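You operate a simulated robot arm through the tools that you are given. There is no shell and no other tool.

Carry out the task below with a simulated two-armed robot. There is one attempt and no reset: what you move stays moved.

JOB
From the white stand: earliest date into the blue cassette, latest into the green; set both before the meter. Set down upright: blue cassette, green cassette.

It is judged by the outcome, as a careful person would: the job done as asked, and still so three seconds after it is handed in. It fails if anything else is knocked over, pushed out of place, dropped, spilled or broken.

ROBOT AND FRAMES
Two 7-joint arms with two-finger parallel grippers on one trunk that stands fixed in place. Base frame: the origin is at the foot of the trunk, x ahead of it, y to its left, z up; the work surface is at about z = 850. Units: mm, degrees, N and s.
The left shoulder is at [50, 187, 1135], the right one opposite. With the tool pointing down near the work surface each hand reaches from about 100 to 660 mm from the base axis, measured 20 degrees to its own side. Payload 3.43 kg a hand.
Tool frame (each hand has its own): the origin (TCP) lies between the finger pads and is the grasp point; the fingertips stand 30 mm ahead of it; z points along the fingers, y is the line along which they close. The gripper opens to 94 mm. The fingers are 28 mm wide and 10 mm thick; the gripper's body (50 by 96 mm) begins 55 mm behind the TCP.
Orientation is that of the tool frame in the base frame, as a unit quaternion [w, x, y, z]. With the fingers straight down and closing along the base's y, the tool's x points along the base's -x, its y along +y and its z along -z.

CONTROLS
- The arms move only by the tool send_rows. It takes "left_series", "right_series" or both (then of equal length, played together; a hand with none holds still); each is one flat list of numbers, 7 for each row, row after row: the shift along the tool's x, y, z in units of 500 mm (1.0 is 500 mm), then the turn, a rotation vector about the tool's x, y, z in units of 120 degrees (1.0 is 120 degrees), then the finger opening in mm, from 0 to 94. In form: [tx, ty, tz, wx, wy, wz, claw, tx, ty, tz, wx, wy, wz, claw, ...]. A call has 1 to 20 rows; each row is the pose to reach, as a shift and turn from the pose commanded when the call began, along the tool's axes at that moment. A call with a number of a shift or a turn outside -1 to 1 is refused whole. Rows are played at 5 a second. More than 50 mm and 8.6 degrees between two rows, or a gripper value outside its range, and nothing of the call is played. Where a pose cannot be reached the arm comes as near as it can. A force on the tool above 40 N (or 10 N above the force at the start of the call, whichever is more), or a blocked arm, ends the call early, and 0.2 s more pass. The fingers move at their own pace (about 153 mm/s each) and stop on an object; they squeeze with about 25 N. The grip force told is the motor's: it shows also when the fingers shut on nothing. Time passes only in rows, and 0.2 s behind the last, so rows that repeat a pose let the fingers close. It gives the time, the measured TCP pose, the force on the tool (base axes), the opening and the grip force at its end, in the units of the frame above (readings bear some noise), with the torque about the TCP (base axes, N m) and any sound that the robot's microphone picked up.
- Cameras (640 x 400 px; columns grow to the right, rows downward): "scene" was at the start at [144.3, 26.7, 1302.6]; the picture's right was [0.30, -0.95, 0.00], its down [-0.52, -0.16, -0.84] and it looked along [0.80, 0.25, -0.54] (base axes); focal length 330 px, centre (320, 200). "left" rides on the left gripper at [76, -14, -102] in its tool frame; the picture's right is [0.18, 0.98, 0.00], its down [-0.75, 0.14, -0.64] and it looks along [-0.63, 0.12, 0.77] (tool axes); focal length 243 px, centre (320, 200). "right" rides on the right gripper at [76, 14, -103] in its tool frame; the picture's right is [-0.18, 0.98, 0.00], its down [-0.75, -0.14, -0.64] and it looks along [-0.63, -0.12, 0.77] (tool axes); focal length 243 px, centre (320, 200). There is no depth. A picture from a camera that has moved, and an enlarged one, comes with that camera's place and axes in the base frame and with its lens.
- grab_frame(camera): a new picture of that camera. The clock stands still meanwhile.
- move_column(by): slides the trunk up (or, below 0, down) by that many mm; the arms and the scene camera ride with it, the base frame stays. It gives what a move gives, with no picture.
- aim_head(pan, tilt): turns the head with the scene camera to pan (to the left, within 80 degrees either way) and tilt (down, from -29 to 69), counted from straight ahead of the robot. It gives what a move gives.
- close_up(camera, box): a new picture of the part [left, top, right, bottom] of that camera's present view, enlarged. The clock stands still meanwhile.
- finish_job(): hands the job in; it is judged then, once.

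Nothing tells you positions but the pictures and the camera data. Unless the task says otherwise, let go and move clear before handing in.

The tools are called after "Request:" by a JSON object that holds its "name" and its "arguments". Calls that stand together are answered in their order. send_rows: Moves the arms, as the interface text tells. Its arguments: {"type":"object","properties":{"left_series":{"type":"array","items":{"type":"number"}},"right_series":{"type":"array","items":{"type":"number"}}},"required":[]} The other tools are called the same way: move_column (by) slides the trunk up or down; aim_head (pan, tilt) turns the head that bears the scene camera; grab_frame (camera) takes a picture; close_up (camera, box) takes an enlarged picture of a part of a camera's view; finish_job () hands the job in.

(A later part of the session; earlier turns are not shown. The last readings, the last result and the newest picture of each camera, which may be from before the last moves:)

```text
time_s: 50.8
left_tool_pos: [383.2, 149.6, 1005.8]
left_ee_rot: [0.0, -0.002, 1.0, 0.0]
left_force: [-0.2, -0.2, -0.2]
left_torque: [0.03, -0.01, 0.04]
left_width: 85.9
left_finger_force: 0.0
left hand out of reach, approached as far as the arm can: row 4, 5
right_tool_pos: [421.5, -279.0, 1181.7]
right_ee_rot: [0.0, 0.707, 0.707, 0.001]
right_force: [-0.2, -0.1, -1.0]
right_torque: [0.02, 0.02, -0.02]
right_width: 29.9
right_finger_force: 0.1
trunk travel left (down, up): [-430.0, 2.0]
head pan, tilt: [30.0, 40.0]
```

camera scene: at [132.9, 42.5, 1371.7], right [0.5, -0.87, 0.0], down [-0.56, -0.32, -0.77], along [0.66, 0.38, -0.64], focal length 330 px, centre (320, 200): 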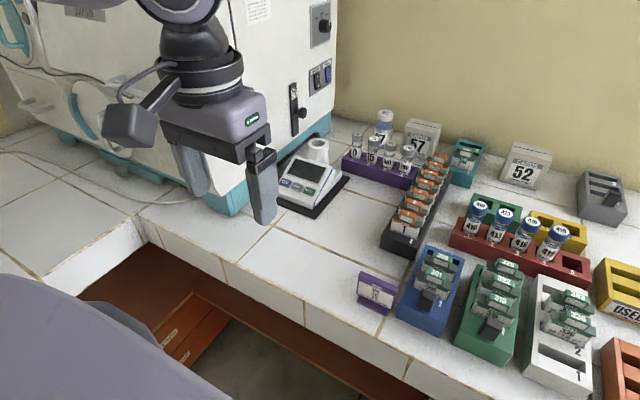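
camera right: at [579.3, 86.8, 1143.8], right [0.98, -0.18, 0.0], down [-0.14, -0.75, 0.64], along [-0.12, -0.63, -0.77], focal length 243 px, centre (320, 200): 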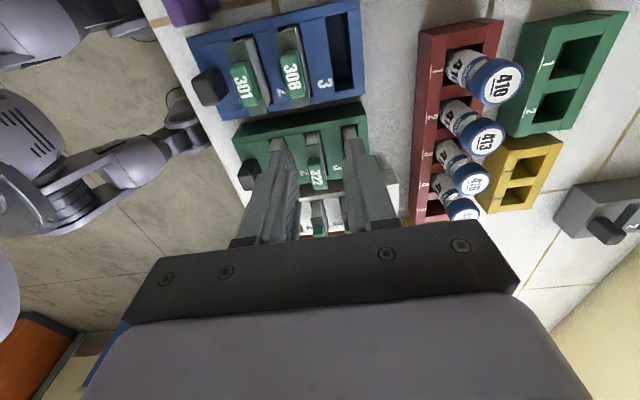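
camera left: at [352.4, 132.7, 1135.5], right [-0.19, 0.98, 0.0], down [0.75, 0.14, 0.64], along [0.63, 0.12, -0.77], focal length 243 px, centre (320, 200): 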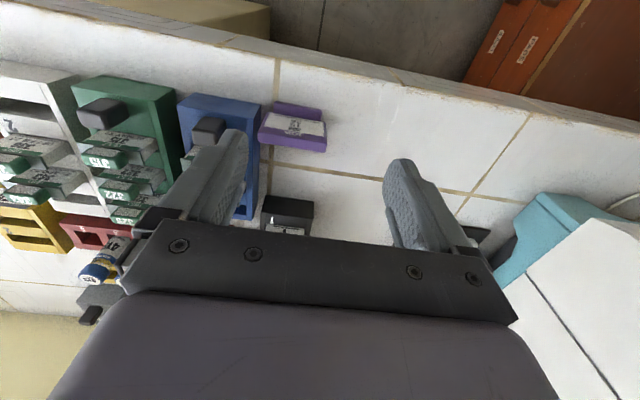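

The left arm should reach further than this, so its current posture is probably a poor branch. I'll put it in the mirror pose of the right hand (yaw -90) and compare elbows.

Request:
{"name": "send_rows", "arguments": {"left_series": [0, 0.08, -0.05, 0, 0, 0, 86, -0.02, 0.16, -0.11, 0, 0, 0, 86, -0.04, 0.22, -0.17, 0, 0, 0, 86, -0.06, 0.25, -0.24, 0, 0, 0, 86, -0.076, 0.26, -0.31, 0, 0, 0, 86, -0.076, 0.26, -0.352, 0, 0, 0, 86]}}

Request:
{"name": "send_rows", "arguments": {"left_series": [0, 0, 0, 0, 0, -0.068, 86, 0, 0, 0, 0, 0, -0.136, 86, 0, 0, 0, 0, 0, -0.204, 86, 0, 0, 0, 0, 0, -0.272, 86, 0, 0, 0, 0, 0, -0.34, 86, 0, 0, 0, 0, 0, -0.408, 86, 0, 0, 0, 0, 0, -0.476, 86, 0, 0, 0, 0, 0, -0.544, 86, 0, 0, 0, 0, 0, -0.612, 86, 0, 0, 0, 0, 0, -0.68, 86, 0, 0, 0, 0, 0, -0.75, 86]}}

Request:
{"name": "aim_head", "arguments": {"pan": 70, "tilt": 5}}

Request:
{"name": "grab_frame", "arguments": {"camera": "scene"}}

Request:
{"name": "aim_head", "arguments": {"pan": -70, "tilt": 5}}

Request:
{"name": "grab_frame", "arguments": {"camera": "scene"}}

```text
refused: row 2 steps farther than a row can; nothing moved
```

```text
time_s: 53.2
left_tool_pos: [382.4, 149.8, 1006.3]
left_ee_rot: [-0.002, 0.709, -0.705, 0.001]
left_force: [-0.6, 0.2, 0.2]
left_torque: [-0.01, 0.05, -0.02]
left_width: 86.1
left_finger_force: 0.0
right_tool_pos: [421.6, -278.0, 1179.9]
right_ee_rot: [0.0, 0.708, 0.707, -0.001]
right_force: [0.8, -0.4, -0.5]
right_torque: [0.01, 0.0, -0.02]
right_width: 30.1
right_finger_force: 0.1
trunk travel left (down, up): [-430.0, 2.0]
head pan, tilt: [30.0, 40.0]
```

```text
time_s: 54.3
left_tool_pos: [382.5, 149.9, 1006.0]
left_ee_rot: [0.001, 0.707, -0.707, 0.002]
left_force: [-0.1, 0.0, 0.0]
left_torque: [-0.02, -0.01, 0.04]
left_width: 85.9
left_finger_force: 0.0
right_tool_pos: [421.7, -278.8, 1180.8]
right_ee_rot: [-0.001, 0.707, 0.707, -0.001]
right_force: [-0.2, 0.3, 0.6]
right_torque: [0.02, 0.0, -0.02]
right_width: 29.8
right_finger_force: 0.0
trunk travel left (down, up): [-430.0, 2.0]
head pan, tilt: [70.0, 5.0]
```

```text
taken
camera scene: at [90.7, 86.3, 1427.4], right [0.94, -0.34, 0.0], down [-0.03, -0.08, -1.0], along [0.34, 0.94, -0.09], focal length 330 px, centre (320, 200)
```

scene: 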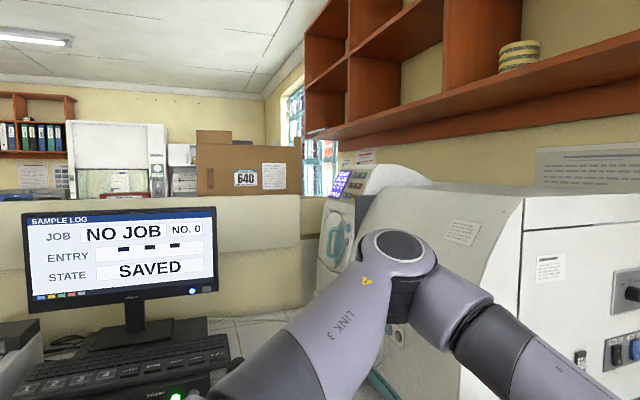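

```text
time_s: 56.5
left_tool_pos: [382.2, 151.8, 1004.9]
left_ee_rot: [0.0, 0.707, -0.707, 0.001]
left_force: [-0.6, -0.8, -0.4]
left_torque: [0.01, -0.03, 0.0]
left_width: 86.1
left_finger_force: 0.0
right_tool_pos: [421.2, -279.2, 1181.5]
right_ee_rot: [0.0, 0.707, 0.707, 0.0]
right_force: [-1.0, -0.1, 0.8]
right_torque: [-0.04, -0.01, -0.01]
right_width: 30.1
right_finger_force: 0.0
trunk travel left (down, up): [-430.0, 2.0]
head pan, tilt: [-70.0, 5.0]
```

```text
taken
camera scene: at [90.7, -86.3, 1427.4], right [-0.94, -0.34, 0.0], down [-0.03, 0.08, -1.0], along [0.34, -0.94, -0.09], focal length 330 px, centre (320, 200)
```

scene: 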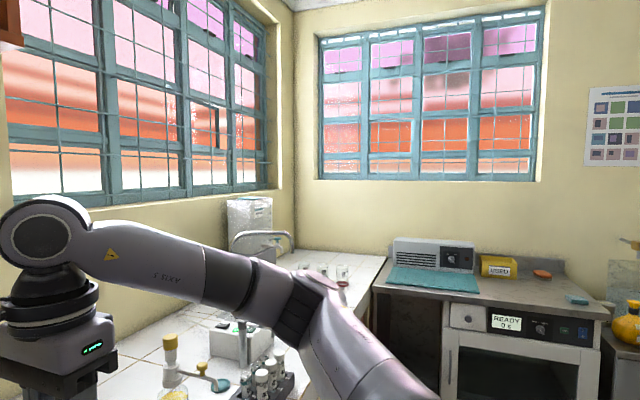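

The left elbow's hinge is turned up, giving a flat posture unlike the right arm's. I'll try re-posturing by pointing the left fingers forward and back, clear of everything.

Request:
{"name": "send_rows", "arguments": {"left_series": [0, 0, 0, 0, 0, 0.068, 86, 0, 0, 0, 0, 0, 0.136, 86, 0, 0, 0, 0, 0, 0.204, 86, 0, 0, 0, 0, 0, 0.272, 86, 0, 0, 0, 0, 0, 0.34, 86, 0, 0, 0, 0, 0, 0.408, 86, 0, 0, 0, 0, 0, 0.476, 86, 0, 0, 0, 0, 0, 0.544, 86, 0, 0, 0, 0, 0, 0.612, 86, 0, 0, 0, 0, 0, 0.68, 86, 0, 0, 0, 0, 0, 0.75, 86]}}

Request:
{"name": "send_rows", "arguments": {"left_series": [0.02, 0.05, -0.06, 0, 0, 0, 86, 0.04, 0.1, -0.12, 0, 0, 0, 86, 0.06, 0.15, -0.18, 0, 0, 0, 86, 0.08, 0.2, -0.24, 0, 0, 0, 86, 0.1, 0.24, -0.3, 0, 0, 0, 86]}}

Request:
{"name": "send_rows", "arguments": {"left_series": [0, 0, 0, 0, -0.068, 0, 86, 0, 0, 0, 0, -0.136, 0, 86, 0, 0, 0, 0, -0.204, 0, 86, 0, 0, 0, 0, -0.272, 0, 86, 0, 0, 0, 0, -0.34, 0, 86, 0, 0, 0, 0, -0.408, 0, 86, 0, 0, 0, 0, -0.476, 0, 86, 0, 0, 0, 0, -0.544, 0, 86, 0, 0, 0, 0, -0.612, 0, 86, 0, 0, 0, 0, -0.68, 0, 86]}}

Request:
{"name": "aim_head", "arguments": {"pan": 60, "tilt": 15}}

Request:
{"name": "grab_frame", "arguments": {"camera": "scene"}}

```text
time_s: 58.9
left_tool_pos: [383.1, 149.8, 1004.9]
left_ee_rot: [0.001, 0.002, 1.0, 0.0]
left_force: [0.2, 0.6, -0.6]
left_torque: [0.0, -0.01, 0.02]
left_width: 85.8
left_finger_force: 0.1
right_tool_pos: [421.1, -279.3, 1180.5]
right_ee_rot: [0.0, 0.707, 0.707, 0.0]
right_force: [0.7, 0.3, 0.4]
right_torque: [-0.01, 0.0, 0.01]
right_width: 29.9
right_finger_force: 0.1
trunk travel left (down, up): [-430.0, 2.0]
head pan, tilt: [-70.0, 5.0]
```

```text
time_s: 60.1
left_tool_pos: [330.5, 270.7, 1155.4]
left_ee_rot: [0.0, 0.001, 1.0, 0.0]
left_force: [0.7, 0.0, 0.4]
left_torque: [0.02, -0.01, 0.01]
left_width: 86.1
left_finger_force: 0.1
right_tool_pos: [421.0, -279.3, 1180.8]
right_ee_rot: [0.001, 0.707, 0.707, 0.0]
right_force: [0.1, 0.5, -0.6]
right_torque: [0.03, -0.01, 0.01]
right_width: 30.2
right_finger_force: 0.0
trunk travel left (down, up): [-430.0, 2.0]
head pan, tilt: [-70.0, 5.0]
```

```text
time_s: 62.3
left_tool_pos: [432.2, 306.6, 1098.2]
left_ee_rot: [0.653, -0.004, 0.757, 0.001]
left_force: [-0.3, 0.2, -0.5]
left_torque: [0.03, 0.01, 0.04]
left_width: 86.1
left_finger_force: 0.1
left hand out of reach, approached as far as the arm can: row 4, 5, 6, 7, 8, 9, 10
right_tool_pos: [422.0, -279.7, 1179.8]
right_ee_rot: [-0.001, 0.708, 0.707, 0.0]
right_force: [0.2, -0.3, -0.8]
right_torque: [-0.03, 0.03, 0.0]
right_width: 29.9
right_finger_force: 0.1
trunk travel left (down, up): [-430.0, 2.0]
head pan, tilt: [-70.0, 5.0]
```

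```text
time_s: 64.4
left_tool_pos: [432.5, 306.8, 1099.5]
left_ee_rot: [0.654, -0.001, 0.757, 0.001]
left_force: [0.0, 0.2, -0.4]
left_torque: [0.02, 0.02, 0.03]
left_width: 86.0
left_finger_force: 0.0
right_tool_pos: [421.4, -278.9, 1180.5]
right_ee_rot: [0.0, 0.707, 0.707, 0.0]
right_force: [0.3, 0.2, 0.0]
right_torque: [-0.02, -0.02, 0.02]
right_width: 29.8
right_finger_force: 0.0
trunk travel left (down, up): [-430.0, 2.0]
head pan, tilt: [60.0, 15.0]
```

```text
taken
camera scene: at [105.9, 80.9, 1411.2], right [0.87, -0.5, 0.0], down [-0.13, -0.22, -0.97], along [0.48, 0.84, -0.26], focal length 330 px, centre (320, 200)
```

scene: 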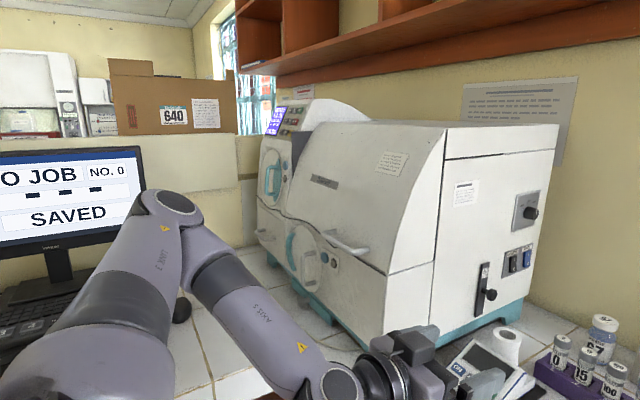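

The elbow has swung back. I'll move inward in this forward-pointing posture, then rotate down again.

Request:
{"name": "send_rows", "arguments": {"left_series": [0, -0.08, 0, 0, 0, 0, 86, 0, -0.16, 0, 0, 0, 0, 86, 0, -0.24, 0, 0, 0, 0, 86, 0, -0.32, 0, 0, 0, 0, 86, 0, -0.4, 0, 0, 0, 0, 86]}}

Request:
{"name": "grab_frame", "arguments": {"camera": "scene"}}

```text
time_s: 65.6
left_tool_pos: [439.8, 154.6, 1131.4]
left_ee_rot: [0.653, 0.001, 0.757, -0.001]
left_force: [0.5, -0.2, 0.1]
left_torque: [-0.02, -0.05, 0.04]
left_width: 86.0
left_finger_force: 0.0
left hand out of reach, approached as far as the arm can: row 1, 2, 4, 5
right_tool_pos: [422.5, -279.9, 1181.1]
right_ee_rot: [0.0, 0.707, 0.707, 0.0]
right_force: [0.9, -0.5, -0.2]
right_torque: [0.02, -0.02, 0.0]
right_width: 29.8
right_finger_force: 0.1
trunk travel left (down, up): [-430.0, 2.0]
head pan, tilt: [60.0, 15.0]
```

```text
taken
camera scene: at [106.1, 80.1, 1411.2], right [0.87, -0.5, 0.0], down [-0.13, -0.22, -0.97], along [0.48, 0.84, -0.26], focal length 330 px, centre (320, 200)
```

scene: 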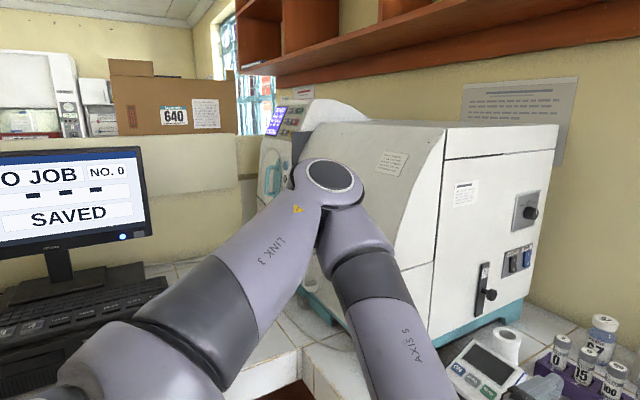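

Request:
{"name": "send_rows", "arguments": {"left_series": [0, 0, 0, 0, 0.068, 0, 86, 0, 0, 0, 0, 0.136, 0, 86, 0, 0, 0, 0, 0.204, 0, 86, 0, 0, 0, 0, 0.272, 0, 86, 0, 0, 0, 0, 0.34, 0, 86, 0, 0, 0, 0, 0.408, 0, 86, 0, 0, 0, 0, 0.476, 0, 86, 0, 0, 0, 0, 0.544, 0, 86, 0, 0, 0, 0, 0.612, 0, 86, 0, 0, 0, 0, 0.68, 0, 86]}}

Request:
{"name": "send_rows", "arguments": {"left_series": [0, -0.06, 0, 0, 0, 0, 86, 0, -0.12, 0, 0, 0, 0, 86]}}

Request:
{"name": "grab_frame", "arguments": {"camera": "scene"}}

```text
time_s: 67.8
left_tool_pos: [439.3, 155.5, 1130.7]
left_ee_rot: [-0.001, 0.0, 1.0, 0.0]
left_force: [0.4, -0.2, 0.1]
left_torque: [-0.02, 0.02, 0.02]
left_width: 85.8
left_finger_force: 0.1
right_tool_pos: [421.2, -277.9, 1180.6]
right_ee_rot: [-0.001, 0.707, 0.707, 0.001]
right_force: [0.4, 0.2, 0.7]
right_torque: [0.02, 0.01, 0.01]
right_width: 30.1
right_finger_force: 0.0
trunk travel left (down, up): [-430.0, 2.0]
head pan, tilt: [60.0, 15.0]
```

```text
time_s: 68.4
left_tool_pos: [416.8, 139.0, 1130.8]
left_ee_rot: [0.001, -0.001, 1.0, -0.001]
left_force: [0.4, -0.3, 0.1]
left_torque: [-0.01, -0.05, 0.03]
left_width: 85.9
left_finger_force: 0.1
left hand out of reach, approached as far as the arm can: row 1, 2
right_tool_pos: [421.6, -278.4, 1180.7]
right_ee_rot: [-0.001, 0.707, 0.707, 0.0]
right_force: [0.2, 0.2, -0.2]
right_torque: [-0.02, -0.01, -0.01]
right_width: 29.7
right_finger_force: 0.0
trunk travel left (down, up): [-430.0, 2.0]
head pan, tilt: [60.0, 15.0]
```

```text
taken
camera scene: at [105.6, 80.7, 1411.3], right [0.87, -0.5, 0.0], down [-0.13, -0.22, -0.97], along [0.48, 0.84, -0.26], focal length 330 px, centre (320, 200)
```

scene: 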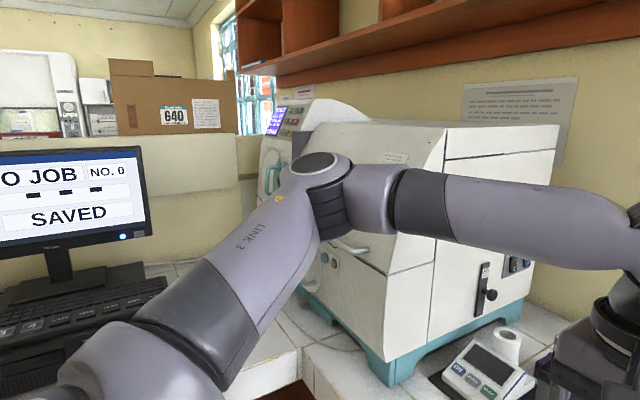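

The left arm's shoulder really is limited inward: its hand stays within about 203 mm of (347, 333). So I'll relay. The right arm carries each cassette to a spot near (480, 200), and the left takes it on from there. First I'll move the left hand back, then lower the trunk for better low reach, and measure the JOB sign.

Request:
{"name": "send_rows", "arguments": {"left_series": [0.01, 0.08, 0, 0, 0, 0, 86, 0.02, 0.16, 0, 0, 0, 0, 86, 0.03, 0.24, 0, 0, 0, 0, 86]}}

Request:
{"name": "move_column", "arguments": {"by": -160}}

Request:
{"name": "aim_head", "arguments": {"pan": 15, "tilt": 40}}

Request:
{"name": "grab_frame", "arguments": {"camera": "scene"}}

Request:
{"name": "grab_frame", "arguments": {"camera": "left"}}

```text
time_s: 69.2
left_tool_pos: [402.1, 260.4, 1129.8]
left_ee_rot: [0.001, -0.001, 1.0, -0.001]
left_force: [-0.6, 0.5, 0.3]
left_torque: [-0.01, 0.0, 0.01]
left_width: 85.8
left_finger_force: 0.1
right_tool_pos: [421.4, -278.9, 1181.7]
right_ee_rot: [0.0, 0.708, 0.707, 0.001]
right_force: [-0.2, -0.1, 0.1]
right_torque: [-0.02, 0.01, 0.02]
right_width: 30.2
right_finger_force: 0.1
trunk travel left (down, up): [-430.0, 2.0]
head pan, tilt: [60.0, 15.0]
```

```text
time_s: 71.0
left_tool_pos: [402.1, 258.0, 969.9]
left_ee_rot: [0.001, -0.002, 1.0, 0.0]
left_force: [0.6, 0.1, 0.5]
left_torque: [0.0, 0.01, -0.01]
left_width: 86.0
left_finger_force: 0.1
right_tool_pos: [421.9, -278.8, 1021.0]
right_ee_rot: [0.0, 0.707, 0.707, 0.0]
right_force: [1.5, -0.4, -0.4]
right_torque: [-0.01, 0.01, 0.01]
right_width: 30.0
right_finger_force: 0.1
trunk travel left (down, up): [-270.0, 162.0]
head pan, tilt: [60.0, 15.0]
```

```text
time_s: 72.2
left_tool_pos: [402.0, 258.8, 969.7]
left_ee_rot: [0.0, -0.001, 1.0, -0.001]
left_force: [-0.8, -0.2, 0.4]
left_torque: [-0.01, -0.02, -0.01]
left_width: 85.8
left_finger_force: 0.1
right_tool_pos: [421.6, -280.1, 1020.6]
right_ee_rot: [0.0, 0.707, 0.707, 0.0]
right_force: [0.1, 0.4, 0.7]
right_torque: [0.01, 0.01, 0.04]
right_width: 30.0
right_finger_force: 0.0
trunk travel left (down, up): [-270.0, 162.0]
head pan, tilt: [15.0, 40.0]
```

```text
taken
camera scene: at [141.3, 22.1, 1211.7], right [0.26, -0.97, 0.0], down [-0.62, -0.17, -0.77], along [0.74, 0.2, -0.64], focal length 330 px, centre (320, 200)
```

scene: 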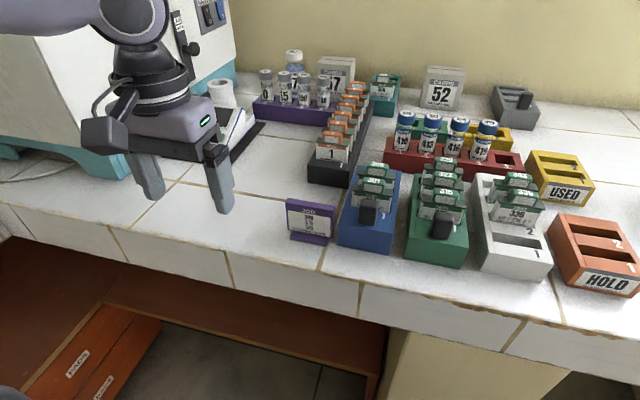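

```text
taken
camera left: at [324.8, 245.3, 1070.6], right [-0.19, 0.98, 0.0], down [0.75, 0.14, 0.64], along [0.63, 0.12, -0.77], focal length 243 px, centre (320, 200)
```

left: 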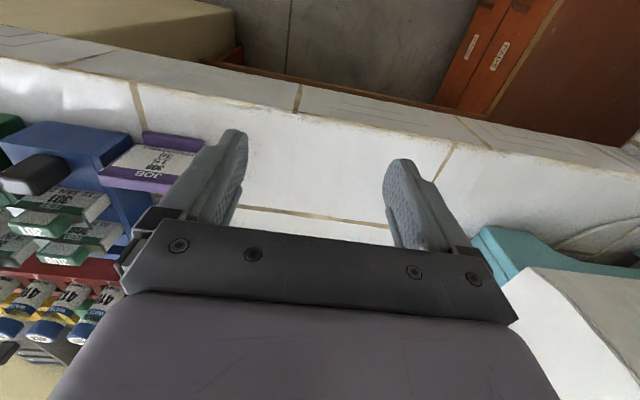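

Request:
{"name": "close_up", "arguments": {"camera": "left", "box": [60, 110, 220, 210]}}

Request:
{"name": "close_up", "arguments": {"camera": "scene", "box": [270, 180, 410, 270]}}

```text
4.00 times, centred on (140, 160) of left
camera zoom: at [324.8, 245.3, 1070.6], right [-0.19, 0.98, 0.0], down [0.75, 0.14, 0.64], along [0.63, 0.12, -0.77], focal length 970 px, centre (1040, 360)
```

zoom: 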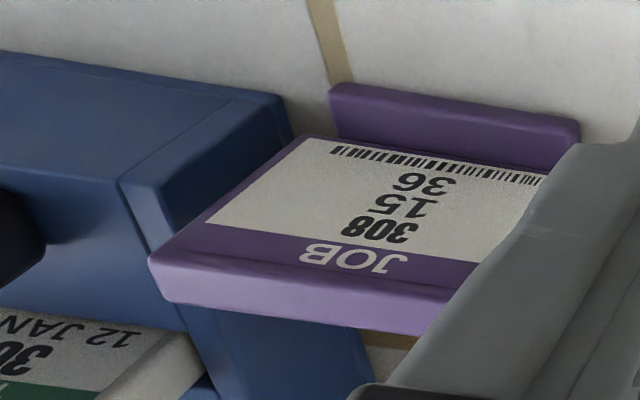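

```text
4.44 times, centred on (340, 225) of scene
camera zoom: at [141.3, 22.1, 1211.7], right [0.26, -0.97, 0.0], down [-0.62, -0.17, -0.77], along [0.74, 0.2, -0.64], focal length 1466 px, centre (231, 89)
```

zoom: 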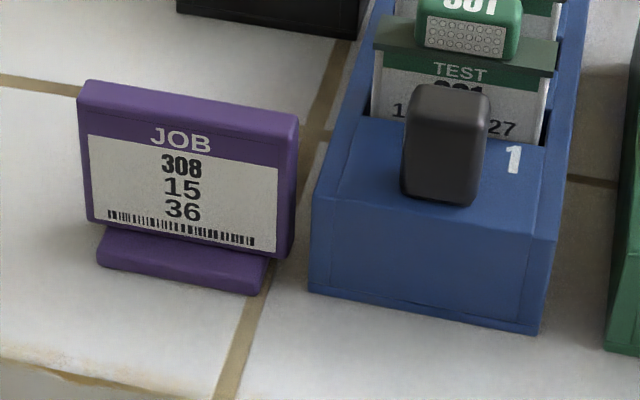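

The JOB sign spans y≈93–160 and x≈459–485, with its top at z≈912. The relay spot will be about (478, 212), clear of the sign. I'll yaw the right hand back to 0, and probe the left's reach over the relay spot at a safe height.

Request:
{"name": "send_rows", "arguments": {"right_series": [0, 0, -0.01, 0, 0, -0.068, 30, 0, 0, -0.02, 0, 0, -0.136, 30, 0, 0, -0.03, 0, 0, -0.204, 30, 0, 0, -0.04, 0, 0, -0.272, 30, 0, 0, -0.05, 0, 0, -0.34, 30, 0, 0, -0.06, 0, 0, -0.408, 40, 0, 0, -0.06, 0, 0, -0.476, 50, 0, 0, -0.06, 0, 0, -0.544, 60, 0, 0, -0.06, 0, 0, -0.612, 70, 0, 0, -0.06, 0, 0, -0.68, 80, 0, 0, -0.06, 0, 0, -0.75, 86]}}

Request:
{"name": "send_rows", "arguments": {"left_series": [-0.05, -0.025, 0, 0, 0, 0, 86, -0.1, -0.05, 0, 0, 0, 0, 86, -0.15, -0.07, 0, 0, 0, 0, 86, -0.19, -0.09, 0, 0, 0, 0, 86, -0.19, -0.09, 0, 0, 0, 0, 86]}}

```text
time_s: 74.5
left_tool_pos: [402.1, 258.1, 968.9]
left_ee_rot: [0.0, -0.001, 1.0, -0.001]
left_force: [-0.2, -1.0, 0.8]
left_torque: [0.0, 0.03, 0.02]
left_width: 85.9
left_finger_force: 0.0
right_tool_pos: [420.7, -278.9, 1049.4]
right_ee_rot: [0.0, -0.002, 1.0, 0.001]
right_force: [0.3, -0.5, -0.8]
right_torque: [-0.02, 0.02, -0.02]
right_width: 85.8
right_finger_force: 0.1
trunk travel left (down, up): [-270.0, 162.0]
head pan, tilt: [15.0, 40.0]
```

```text
time_s: 75.8
left_tool_pos: [496.3, 213.8, 968.9]
left_ee_rot: [-0.001, -0.001, 1.0, -0.001]
left_force: [0.2, 0.7, -0.1]
left_torque: [-0.01, 0.0, -0.01]
left_width: 85.8
left_finger_force: 0.0
right_tool_pos: [421.3, -278.1, 1051.5]
right_ee_rot: [-0.001, 0.0, 1.0, -0.001]
right_force: [-0.3, 0.2, -0.3]
right_torque: [-0.01, 0.02, -0.01]
right_width: 86.1
right_finger_force: 0.0
trunk travel left (down, up): [-270.0, 162.0]
head pan, tilt: [15.0, 40.0]
```

Left reaches (497, 213) at z 969. I'll check that it also reaches the low grip height there, shifted slightly away from the sign.

Request:
{"name": "send_rows", "arguments": {"left_series": [0, 0.02, 0.03, 0, 0, 0, 84, 0, 0.02, 0.07, 0, 0, 0, 84, 0, 0.02, 0.11, 0, 0, 0, 84, 0, 0.02, 0.146, 0, 0, 0, 84, 0, 0.02, 0.146, 0, 0, 0, 84]}}

Request:
{"name": "close_up", "arguments": {"camera": "scene", "box": [100, 80, 400, 280]}}

```text
time_s: 77.0
left_tool_pos: [496.6, 223.3, 895.7]
left_ee_rot: [0.001, -0.001, 1.0, 0.0]
left_force: [1.3, -0.4, 0.1]
left_torque: [0.0, 0.03, 0.01]
left_width: 84.4
left_finger_force: 0.1
right_tool_pos: [421.8, -279.5, 1051.2]
right_ee_rot: [0.001, 0.0, 1.0, 0.0]
right_force: [-0.1, 0.2, -0.7]
right_torque: [0.01, 0.01, 0.0]
right_width: 86.0
right_finger_force: 0.0
trunk travel left (down, up): [-270.0, 162.0]
head pan, tilt: [15.0, 40.0]
```

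```text
2.00 times, centred on (250, 180) of scene
camera zoom: at [141.3, 22.0, 1211.7], right [0.26, -0.97, 0.0], down [-0.62, -0.17, -0.77], along [0.74, 0.2, -0.64], focal length 660 px, centre (460, 240)
```

zoom: 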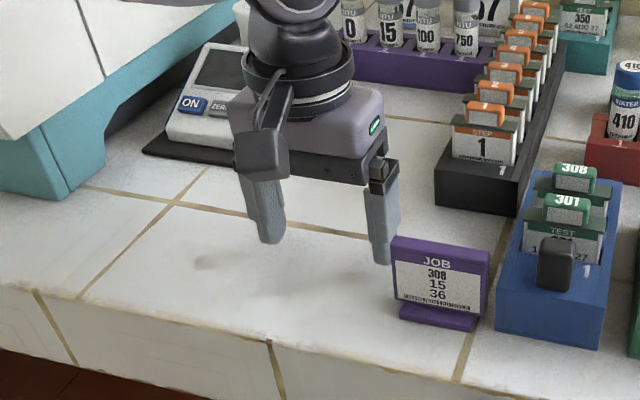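

Good. I'll park the left hand up and away, then bring the right hand over green, gripping at x≈496 so it can reach the relay spot.

Request:
{"name": "send_rows", "arguments": {"left_series": [0, 0, -0.09, 0, 0, 0, 84, 0, 0, -0.18, 0, 0, 0, 84, 0.05, 0.06, -0.2, 0, 0, 0, 84, 0.1, 0.12, -0.22, 0, 0, 0, 84, 0.15, 0.18, -0.24, 0, 0, 0, 84, 0.2, 0.24, -0.24, 0, 0, 0, 84]}}

Request:
{"name": "send_rows", "arguments": {"right_series": [-0.022, 0.068, 0.0, 0, 0, 0, 86, -0.043, 0.137, 0.01, 0, 0, 0, 86, -0.065, 0.206, 0.02, 0, 0, 0, 86, -0.086, 0.274, 0.03, 0, 0, 0, 86, -0.108, 0.343, 0.045, 0, 0, 0, 86, -0.13, 0.411, 0.06, 0, 0, 0, 86, -0.15, 0.457, 0.06, 0, 0, 0, 86, -0.15, 0.457, 0.06, 0, 0, 0, 86]}}

Request:
{"name": "grab_frame", "arguments": {"camera": "right"}}

Request:
{"name": "grab_frame", "arguments": {"camera": "scene"}}

```text
time_s: 78.3
left_tool_pos: [396.9, 342.6, 1015.7]
left_ee_rot: [0.0, 0.0, 1.0, -0.001]
left_force: [-0.4, -0.2, 0.0]
left_torque: [-0.01, 0.0, 0.0]
left_width: 83.9
left_finger_force: 0.0
right_tool_pos: [420.7, -278.0, 1050.5]
right_ee_rot: [-0.001, 0.0, 1.0, 0.0]
right_force: [0.4, 0.1, 0.7]
right_torque: [-0.01, 0.0, 0.03]
right_width: 85.8
right_finger_force: 0.1
trunk travel left (down, up): [-270.0, 162.0]
head pan, tilt: [15.0, 40.0]
```

```text
time_s: 80.2
left_tool_pos: [397.3, 343.9, 1015.4]
left_ee_rot: [0.0, 0.0, 1.0, 0.0]
left_force: [0.6, 0.6, 0.2]
left_torque: [0.01, 0.02, 0.02]
left_width: 84.0
left_finger_force: 0.0
right_tool_pos: [495.9, -50.6, 1019.8]
right_ee_rot: [0.0, 0.0, 1.0, 0.0]
right_force: [0.4, -0.2, -0.6]
right_torque: [-0.01, 0.0, 0.01]
right_width: 86.1
right_finger_force: 0.1
trunk travel left (down, up): [-270.0, 162.0]
head pan, tilt: [15.0, 40.0]
```

```text
taken
camera right: at [420.1, -36.4, 1123.1], right [0.18, 0.98, 0.0], down [0.75, -0.14, 0.64], along [0.63, -0.12, -0.77], focal length 243 px, centre (320, 200)
```

right: 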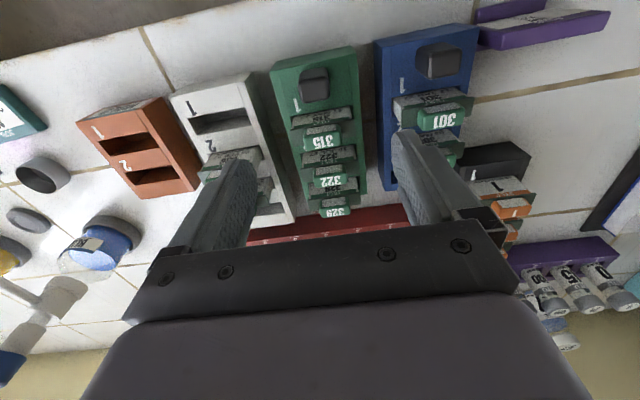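

```text
taken
camera scene: at [141.3, 22.1, 1211.7], right [0.26, -0.97, 0.0], down [-0.62, -0.17, -0.77], along [0.74, 0.2, -0.64], focal length 330 px, centre (320, 200)
```

scene: 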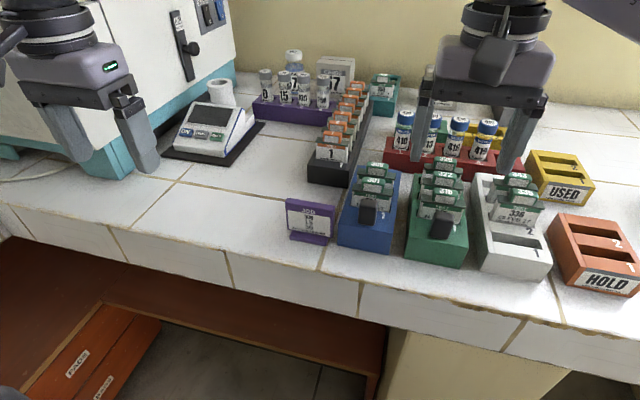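

Request:
{"name": "close_up", "arguments": {"camera": "right", "box": [230, 40, 410, 160]}}

Request:
{"name": "close_up", "arguments": {"camera": "right", "box": [200, 110, 440, 250]}}

```text
3.33 times, centred on (320, 100) of right
camera zoom: at [420.1, -36.4, 1123.1], right [0.18, 0.98, 0.0], down [0.75, -0.14, 0.64], along [0.63, -0.12, -0.77], focal length 809 px, centre (320, 533)
```

zoom: 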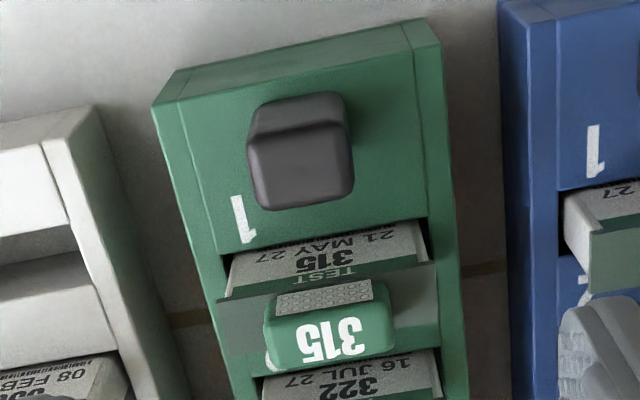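

```text
2.67 times, centred on (320, 180) of right
camera zoom: at [420.1, -36.4, 1123.1], right [0.18, 0.98, 0.0], down [0.75, -0.14, 0.64], along [0.63, -0.12, -0.77], focal length 647 px, centre (320, 253)
```

zoom: 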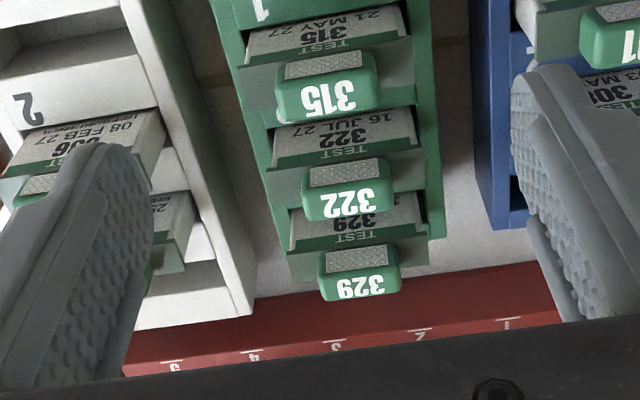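

Green is centred at y≈-50.4 and 73.7 mm wide, so with an 86 mm opening both fingers clear the neighbours by about 6–8 mm. I'll descend gradually.

Request:
{"name": "send_rows", "arguments": {"right_series": [0, 0, 0.05, 0, 0, 0, 86, 0, 0, 0.1, 0, 0, 0, 86, 0, 0, 0.14, 0, 0, 0, 86, 0, 0, 0.18, 0, 0, 0, 86, 0, 0, 0.18, 0, 0, 0, 86]}}

Request:
{"name": "grab_frame", "arguments": {"camera": "right"}}

Request:
{"name": "close_up", "arguments": {"camera": "scene", "box": [330, 80, 560, 280]}}

```text
time_s: 81.3
left_tool_pos: [398.3, 343.9, 1015.7]
left_ee_rot: [0.0, -0.001, 1.0, 0.0]
left_force: [-0.7, 0.8, 0.0]
left_torque: [0.0, -0.02, -0.01]
left_width: 83.7
left_finger_force: 0.1
right_tool_pos: [495.7, -49.9, 931.5]
right_ee_rot: [-0.001, 0.0, 1.0, 0.0]
right_force: [0.2, 0.4, 0.8]
right_torque: [-0.01, 0.02, 0.04]
right_width: 85.9
right_finger_force: 0.0
trunk travel left (down, up): [-270.0, 162.0]
head pan, tilt: [15.0, 40.0]
```

```text
taken
camera right: at [419.9, -36.8, 1034.3], right [0.18, 0.98, 0.0], down [0.75, -0.14, 0.64], along [0.63, -0.12, -0.77], focal length 243 px, centre (320, 200)
```

right: 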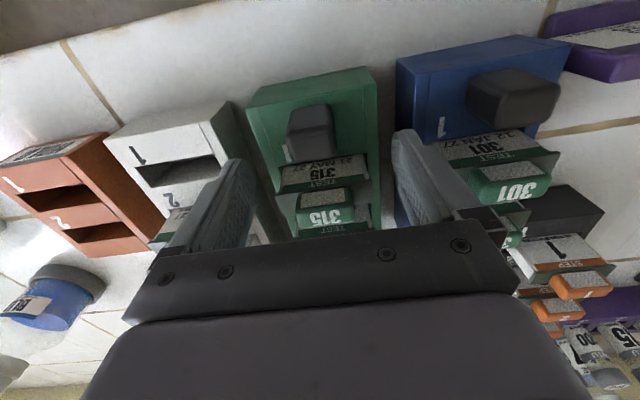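

```text
2.00 times, centred on (445, 180) of scene
camera zoom: at [141.3, 22.0, 1211.7], right [0.26, -0.97, 0.0], down [-0.62, -0.17, -0.77], along [0.74, 0.2, -0.64], focal length 660 px, centre (70, 240)
```

zoom: 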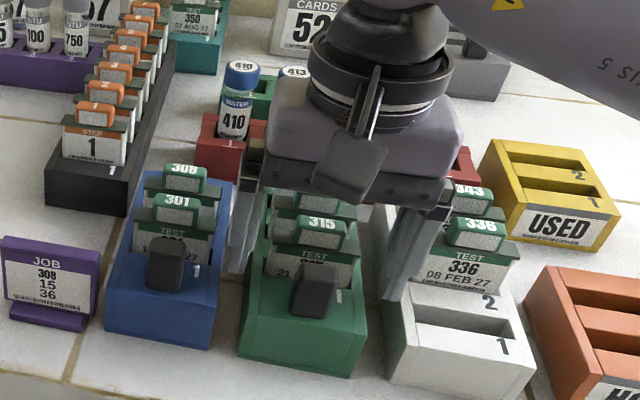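

Request:
{"name": "close_up", "arguments": {"camera": "scene", "box": [430, 180, 530, 250]}}

Request:
{"name": "close_up", "arguments": {"camera": "scene", "box": [370, 170, 450, 240]}}

Request:
{"name": "close_up", "arguments": {"camera": "right", "box": [170, 100, 460, 260]}}

```text
5.71 times, centred on (480, 215) of scene
camera zoom: at [141.3, 22.0, 1211.7], right [0.26, -0.97, 0.0], down [-0.62, -0.17, -0.77], along [0.74, 0.2, -0.64], focal length 1885 px, centre (-594, 114)
```

zoom: 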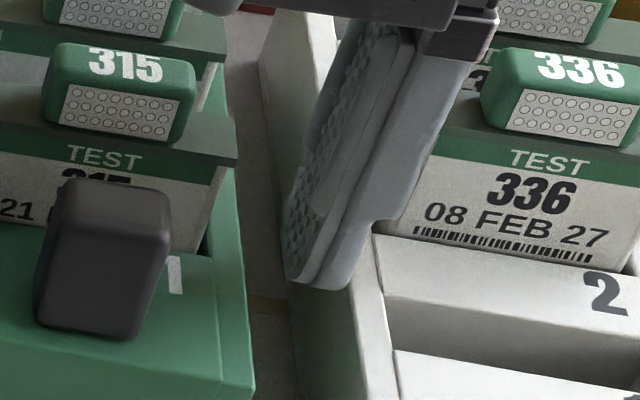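

```text
5.71 times, centred on (410, 205) of scene
camera zoom: at [141.3, 22.0, 1211.7], right [0.26, -0.97, 0.0], down [-0.62, -0.17, -0.77], along [0.74, 0.2, -0.64], focal length 1885 px, centre (-194, 171)
```

zoom: 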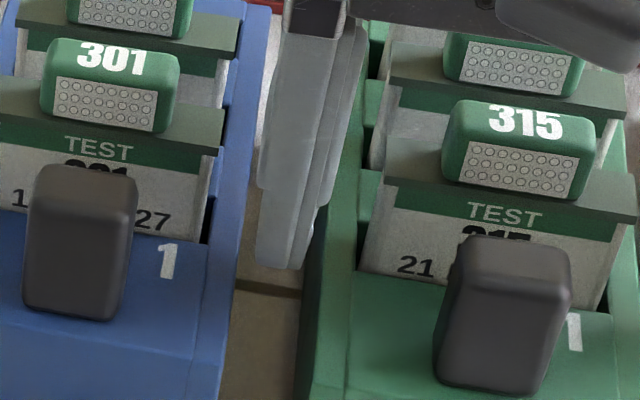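

```text
2.21 times, centred on (315, 180) of right
camera zoom: at [419.9, -36.8, 1034.3], right [0.18, 0.98, 0.0], down [0.75, -0.14, 0.64], along [0.63, -0.12, -0.77], focal length 535 px, centre (331, 244)
```

zoom: 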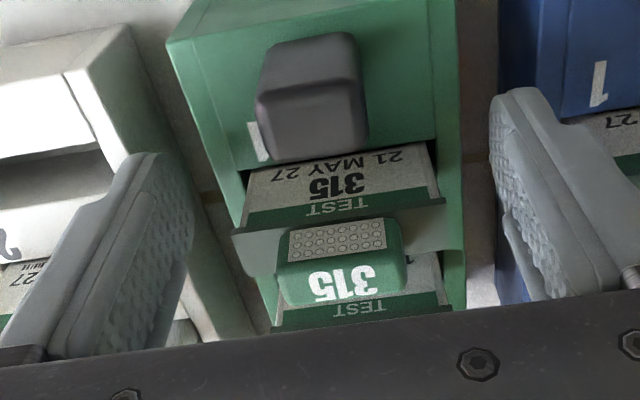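

Request:
{"name": "close_up", "arguments": {"camera": "scene", "box": [468, 215, 508, 245]}}

Request:
{"name": "close_up", "arguments": {"camera": "right", "box": [190, 110, 290, 240]}}

```text
13.33 times, centred on (488, 230) of scene
camera zoom: at [141.3, 22.0, 1211.7], right [0.26, -0.97, 0.0], down [-0.62, -0.17, -0.77], along [0.74, 0.2, -0.64], focal length 4398 px, centre (-1920, -200)
```

zoom: 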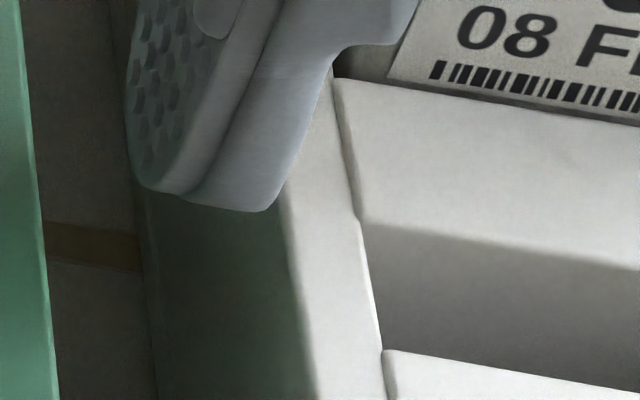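

```text
3.08 times, centred on (240, 175) of right
camera zoom: at [419.9, -36.8, 1034.3], right [0.18, 0.98, 0.0], down [0.75, -0.14, 0.64], along [0.63, -0.12, -0.77], focal length 746 px, centre (566, 277)
```

zoom: 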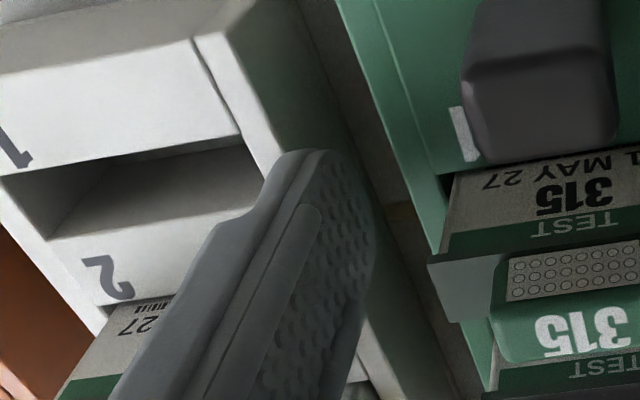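

There's enough clearance on both sides. I'll shift 1.5 mm toward +y, narrow slightly to 84, and descend to grip height slowly.

Request:
{"name": "send_rows", "arguments": {"right_series": [0, 0.003, 0, 0, 0, 0, 84, 0, 0.003, 0.02, 0, 0, 0, 84, 0, 0.003, 0.04, 0, 0, 0, 84, 0, 0.003, 0.055, 0, 0, 0, 84, 0, 0.003, 0.067, 0, 0, 0, 84, 0, 0.003, 0.067, 0, 0, 0, 84]}}

Request:
{"name": "grab_frame", "arguments": {"camera": "right"}}

Request:
{"name": "close_up", "arguments": {"camera": "scene", "box": [380, 140, 540, 260]}}

```text
time_s: 82.8
left_tool_pos: [398.2, 342.9, 1015.3]
left_ee_rot: [0.0, -0.001, 1.0, 0.0]
left_force: [1.3, 0.1, 0.1]
left_torque: [0.0, -0.01, 0.0]
left_width: 84.2
left_finger_force: 0.0
right_tool_pos: [496.6, -49.1, 895.9]
right_ee_rot: [0.0, 0.0, 1.0, 0.001]
right_force: [-1.0, 0.6, -0.1]
right_torque: [-0.02, 0.02, -0.01]
right_width: 84.5
right_finger_force: 0.1
trunk travel left (down, up): [-270.0, 162.0]
head pan, tilt: [15.0, 40.0]
```

```text
taken
camera right: at [420.3, -35.7, 1000.4], right [0.18, 0.98, 0.0], down [0.75, -0.14, 0.64], along [0.63, -0.12, -0.77], focal length 243 px, centre (320, 200)
```

right: 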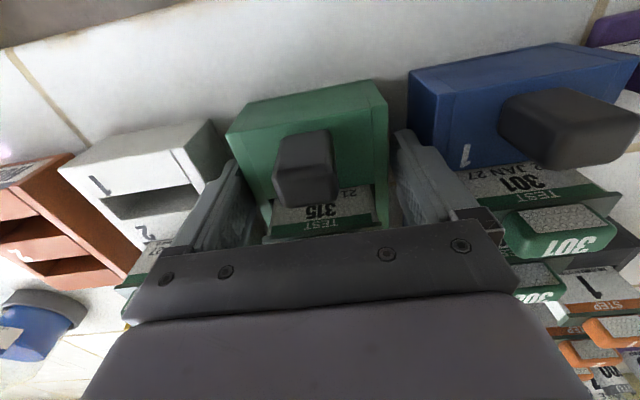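

```text
3.33 times, centred on (460, 200) of scene
camera zoom: at [141.3, 22.0, 1211.7], right [0.26, -0.97, 0.0], down [-0.62, -0.17, -0.77], along [0.74, 0.2, -0.64], focal length 1100 px, centre (-147, 200)
```

zoom: 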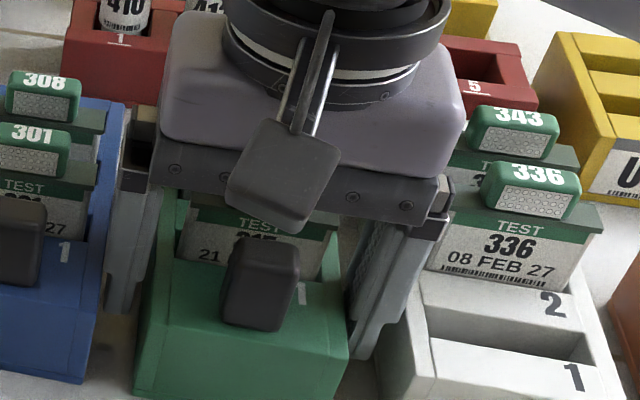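

At grip height with no contact. Closing on the cassette's body.

Request:
{"name": "send_rows", "arguments": {"right_series": [0, 0, 0, 0, 0, 0, 78, 0, 0, 0, 0, 0, 0, 72, 0, 0, 0, 0, 0, 0, 60, 0, 0, 0, 0, 0, 0, 40, 0, 0, 0, 0, 0, 0, 40]}}

```text
time_s: 84.0
left_tool_pos: [397.0, 344.2, 1016.0]
left_ee_rot: [0.0, -0.001, 1.0, 0.0]
left_force: [0.9, -0.1, -0.4]
left_torque: [0.01, 0.03, 0.0]
left_width: 84.2
left_finger_force: 0.1
right_tool_pos: [496.3, -48.8, 897.5]
right_ee_rot: [0.0, 0.0, 1.0, -0.001]
right_force: [0.4, -0.6, -0.2]
right_torque: [-0.02, 0.03, -0.01]
right_width: 78.6
right_finger_force: 24.8
trunk travel left (down, up): [-270.0, 162.0]
head pan, tilt: [15.0, 40.0]
```

Gripped at 78.6 mm. Test lift of 8 mm.

Request:
{"name": "send_rows", "arguments": {"right_series": [0, 0, -0.006, 0, 0, 0, 40, 0, 0, -0.016, 0, 0, 0, 40, 0, 0, -0.016, 0, 0, 0, 40]}}

Request:
{"name": "close_up", "arguments": {"camera": "scene", "box": [380, 140, 540, 260]}}

Request:
{"name": "grab_frame", "arguments": {"camera": "right"}}

```text
time_s: 84.8
left_tool_pos: [396.6, 342.0, 1015.4]
left_ee_rot: [0.0, -0.001, 1.0, 0.0]
left_force: [0.5, 0.1, -0.6]
left_torque: [0.0, 0.01, 0.01]
left_width: 83.8
left_finger_force: 0.0
right_tool_pos: [496.1, -50.0, 904.1]
right_ee_rot: [-0.001, 0.0, 1.0, -0.001]
right_force: [0.0, 0.5, -1.5]
right_torque: [0.03, 0.08, 0.01]
right_width: 78.4
right_finger_force: 25.5
trunk travel left (down, up): [-270.0, 162.0]
head pan, tilt: [15.0, 40.0]
```

```text
3.33 times, centred on (460, 200) of scene
camera zoom: at [141.5, 22.0, 1211.6], right [0.26, -0.97, 0.0], down [-0.62, -0.17, -0.77], along [0.74, 0.2, -0.64], focal length 1100 px, centre (-147, 200)
```

zoom: 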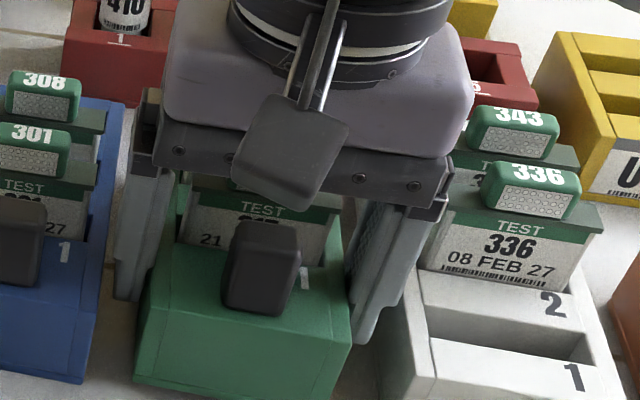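

```text
taken
camera right: at [420.5, -35.5, 1008.7], right [0.18, 0.98, 0.0], down [0.75, -0.14, 0.64], along [0.63, -0.12, -0.77], focal length 243 px, centre (320, 200)
```

right: 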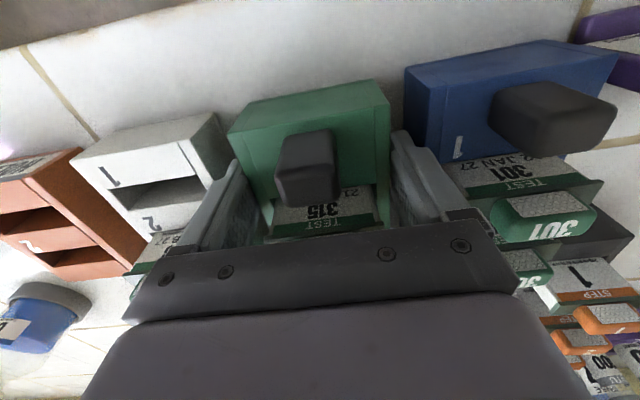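

It's light, about 0.2 kg, and holds level. Lifting on to clear the neighbours.

Request:
{"name": "send_rows", "arguments": {"right_series": [0, 0, -0.03, 0, 0, 0, 40, 0, 0, -0.07, 0, 0, 0, 40, 0, 0, -0.11, 0, 0, 0, 40, 0, 0, -0.15, 0, 0, 0, 40, 0, 0, -0.19, 0, 0, 0, 40, 0, 0, -0.23, 0, 0, 0, 40, 0, 0, -0.23, 0, 0, 0, 40]}}

Request:
{"name": "grab_frame", "arguments": {"camera": "scene"}}

Request:
{"name": "grab_frame", "arguments": {"camera": "right"}}

```text
time_s: 86.3
left_tool_pos: [397.6, 343.2, 1015.4]
left_ee_rot: [0.001, -0.001, 1.0, 0.0]
left_force: [-0.7, -0.9, 0.4]
left_torque: [-0.02, 0.01, -0.01]
left_width: 84.0
left_finger_force: 0.0
right_tool_pos: [495.9, -49.0, 1020.4]
right_ee_rot: [-0.001, 0.0, 1.0, 0.0]
right_force: [-0.8, 1.5, -1.6]
right_torque: [-0.01, 0.1, -0.02]
right_width: 78.6
right_finger_force: 24.7
trunk travel left (down, up): [-270.0, 162.0]
head pan, tilt: [15.0, 40.0]
```

```text
taken
camera scene: at [141.5, 22.0, 1211.6], right [0.26, -0.97, 0.0], down [-0.62, -0.17, -0.77], along [0.74, 0.2, -0.64], focal length 330 px, centre (320, 200)
```

scene: 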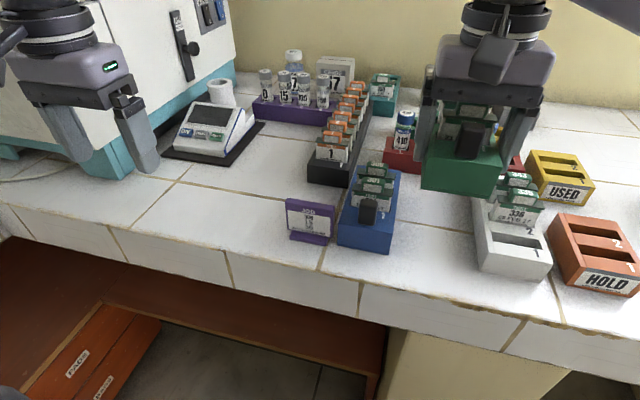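

```text
taken
camera right: at [420.2, -36.3, 1123.9], right [0.18, 0.98, 0.0], down [0.75, -0.14, 0.64], along [0.63, -0.12, -0.77], focal length 243 px, centre (320, 200)
```

right: 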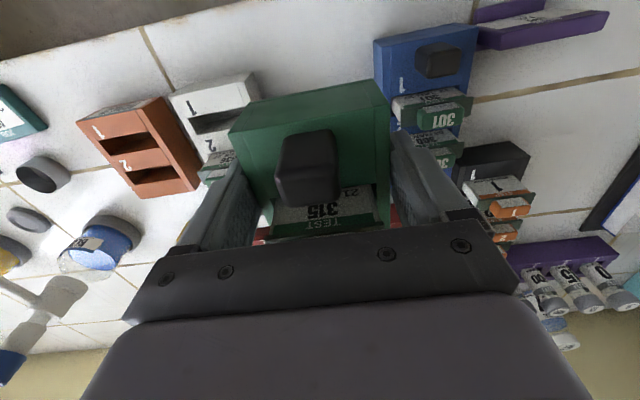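

Lifted level at z≈973. I'll shift the left hand further aside first, then carry green over to the relay spot at height.

Request:
{"name": "send_rows", "arguments": {"left_series": [0.02, 0.07, -0.02, 0, 0, 0, 84, 0.04, 0.14, -0.04, 0, 0, 0, 84, 0.05, 0.2, -0.06, 0, 0, 0, 84]}}

Request:
{"name": "send_rows", "arguments": {"right_series": [0.017, 0.075, 0, 0, 0, 0, 40, 0.034, 0.15, 0, 0, 0, 0, 40, 0.051, 0.225, 0, 0, 0, 0, 40, 0.069, 0.3, 0, 0, 0, 0, 40, 0.086, 0.375, 0, 0, 0, 0, 40, 0.103, 0.45, 0, 0, 0, 0, 40, 0.12, 0.526, 0, 0, 0, 0, 40, 0.12, 0.526, 0, 0, 0, 0, 40]}}

Request:
{"name": "grab_frame", "arguments": {"camera": "scene"}}

```text
time_s: 87.2
left_tool_pos: [373.0, 443.9, 1045.8]
left_ee_rot: [-0.001, 0.0, 1.0, 0.001]
left_force: [-0.6, -0.3, 0.0]
left_torque: [0.01, -0.03, 0.02]
left_width: 83.8
left_finger_force: 0.1
right_tool_pos: [496.1, -49.1, 1020.3]
right_ee_rot: [0.0, 0.001, 1.0, 0.0]
right_force: [0.2, 0.1, -1.4]
right_torque: [0.01, 0.06, 0.01]
right_width: 78.4
right_finger_force: 24.7
trunk travel left (down, up): [-270.0, 162.0]
head pan, tilt: [15.0, 40.0]
```

```text
time_s: 89.2
left_tool_pos: [373.8, 443.7, 1045.0]
left_ee_rot: [0.0, -0.001, 1.0, 0.0]
left_force: [-0.1, -0.2, -0.2]
left_torque: [0.01, -0.01, 0.03]
left_width: 83.9
left_finger_force: 0.1
right_tool_pos: [470.6, 99.5, 1024.5]
right_ee_rot: [0.0, 0.04, 0.999, 0.017]
right_force: [-0.5, -0.4, -2.2]
right_torque: [0.01, 0.12, 0.03]
right_width: 74.4
right_finger_force: 24.8
right hand out of reach, approached as far as the arm can: row 5, 6, 7, 8
trunk travel left (down, up): [-270.0, 162.0]
head pan, tilt: [15.0, 40.0]
stopped in row 8 (right hand): the arm was blocked; the commanded pose is now the measured one
```

```text
taken
camera scene: at [141.6, 21.9, 1211.6], right [0.26, -0.97, 0.0], down [-0.62, -0.17, -0.77], along [0.74, 0.2, -0.64], focal length 330 px, centre (320, 200)
```

scene: 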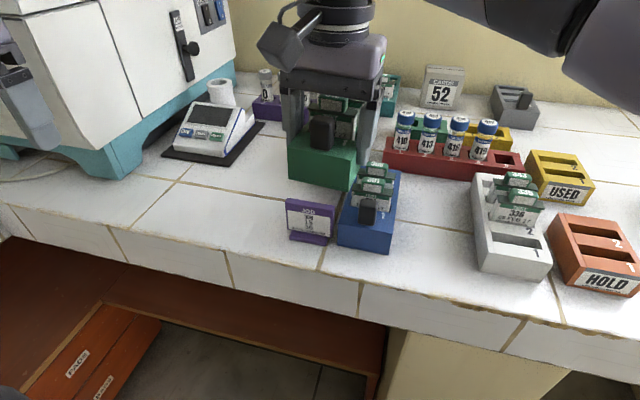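

The right arm stalled at (470, 99) and the grip width changed. I'll inspect before anything else.

Request:
{"name": "close_up", "arguments": {"camera": "scene", "box": [250, 40, 430, 250]}}

Request:
{"name": "grab_frame", "arguments": {"camera": "right"}}

Request:
{"name": "grab_frame", "arguments": {"camera": "left"}}

```text
1.90 times, centred on (340, 145) of scene
camera zoom: at [141.6, 21.9, 1211.6], right [0.26, -0.97, 0.0], down [-0.62, -0.17, -0.77], along [0.74, 0.2, -0.64], focal length 628 px, centre (282, 305)
```

zoom: 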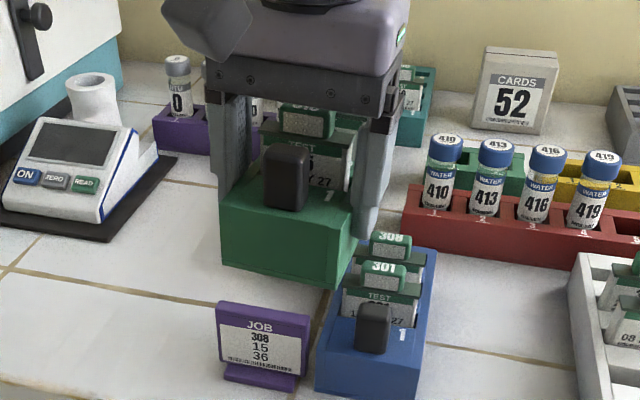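

```text
taken
camera right: at [396.3, 115.8, 1127.8], right [0.26, 0.96, 0.03], down [0.74, -0.22, 0.64], along [0.62, -0.14, -0.77], focal length 243 px, centre (320, 200)
```

right: 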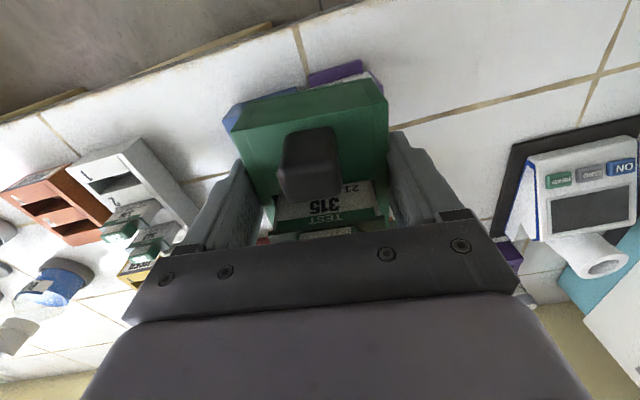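

```text
taken
camera left: at [295.5, 430.4, 1146.9], right [-0.19, 0.98, 0.0], down [0.75, 0.14, 0.64], along [0.63, 0.12, -0.77], focal length 243 px, centre (320, 200)
```

left: 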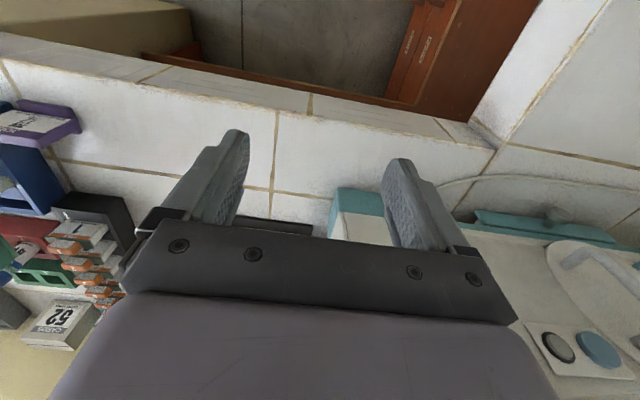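

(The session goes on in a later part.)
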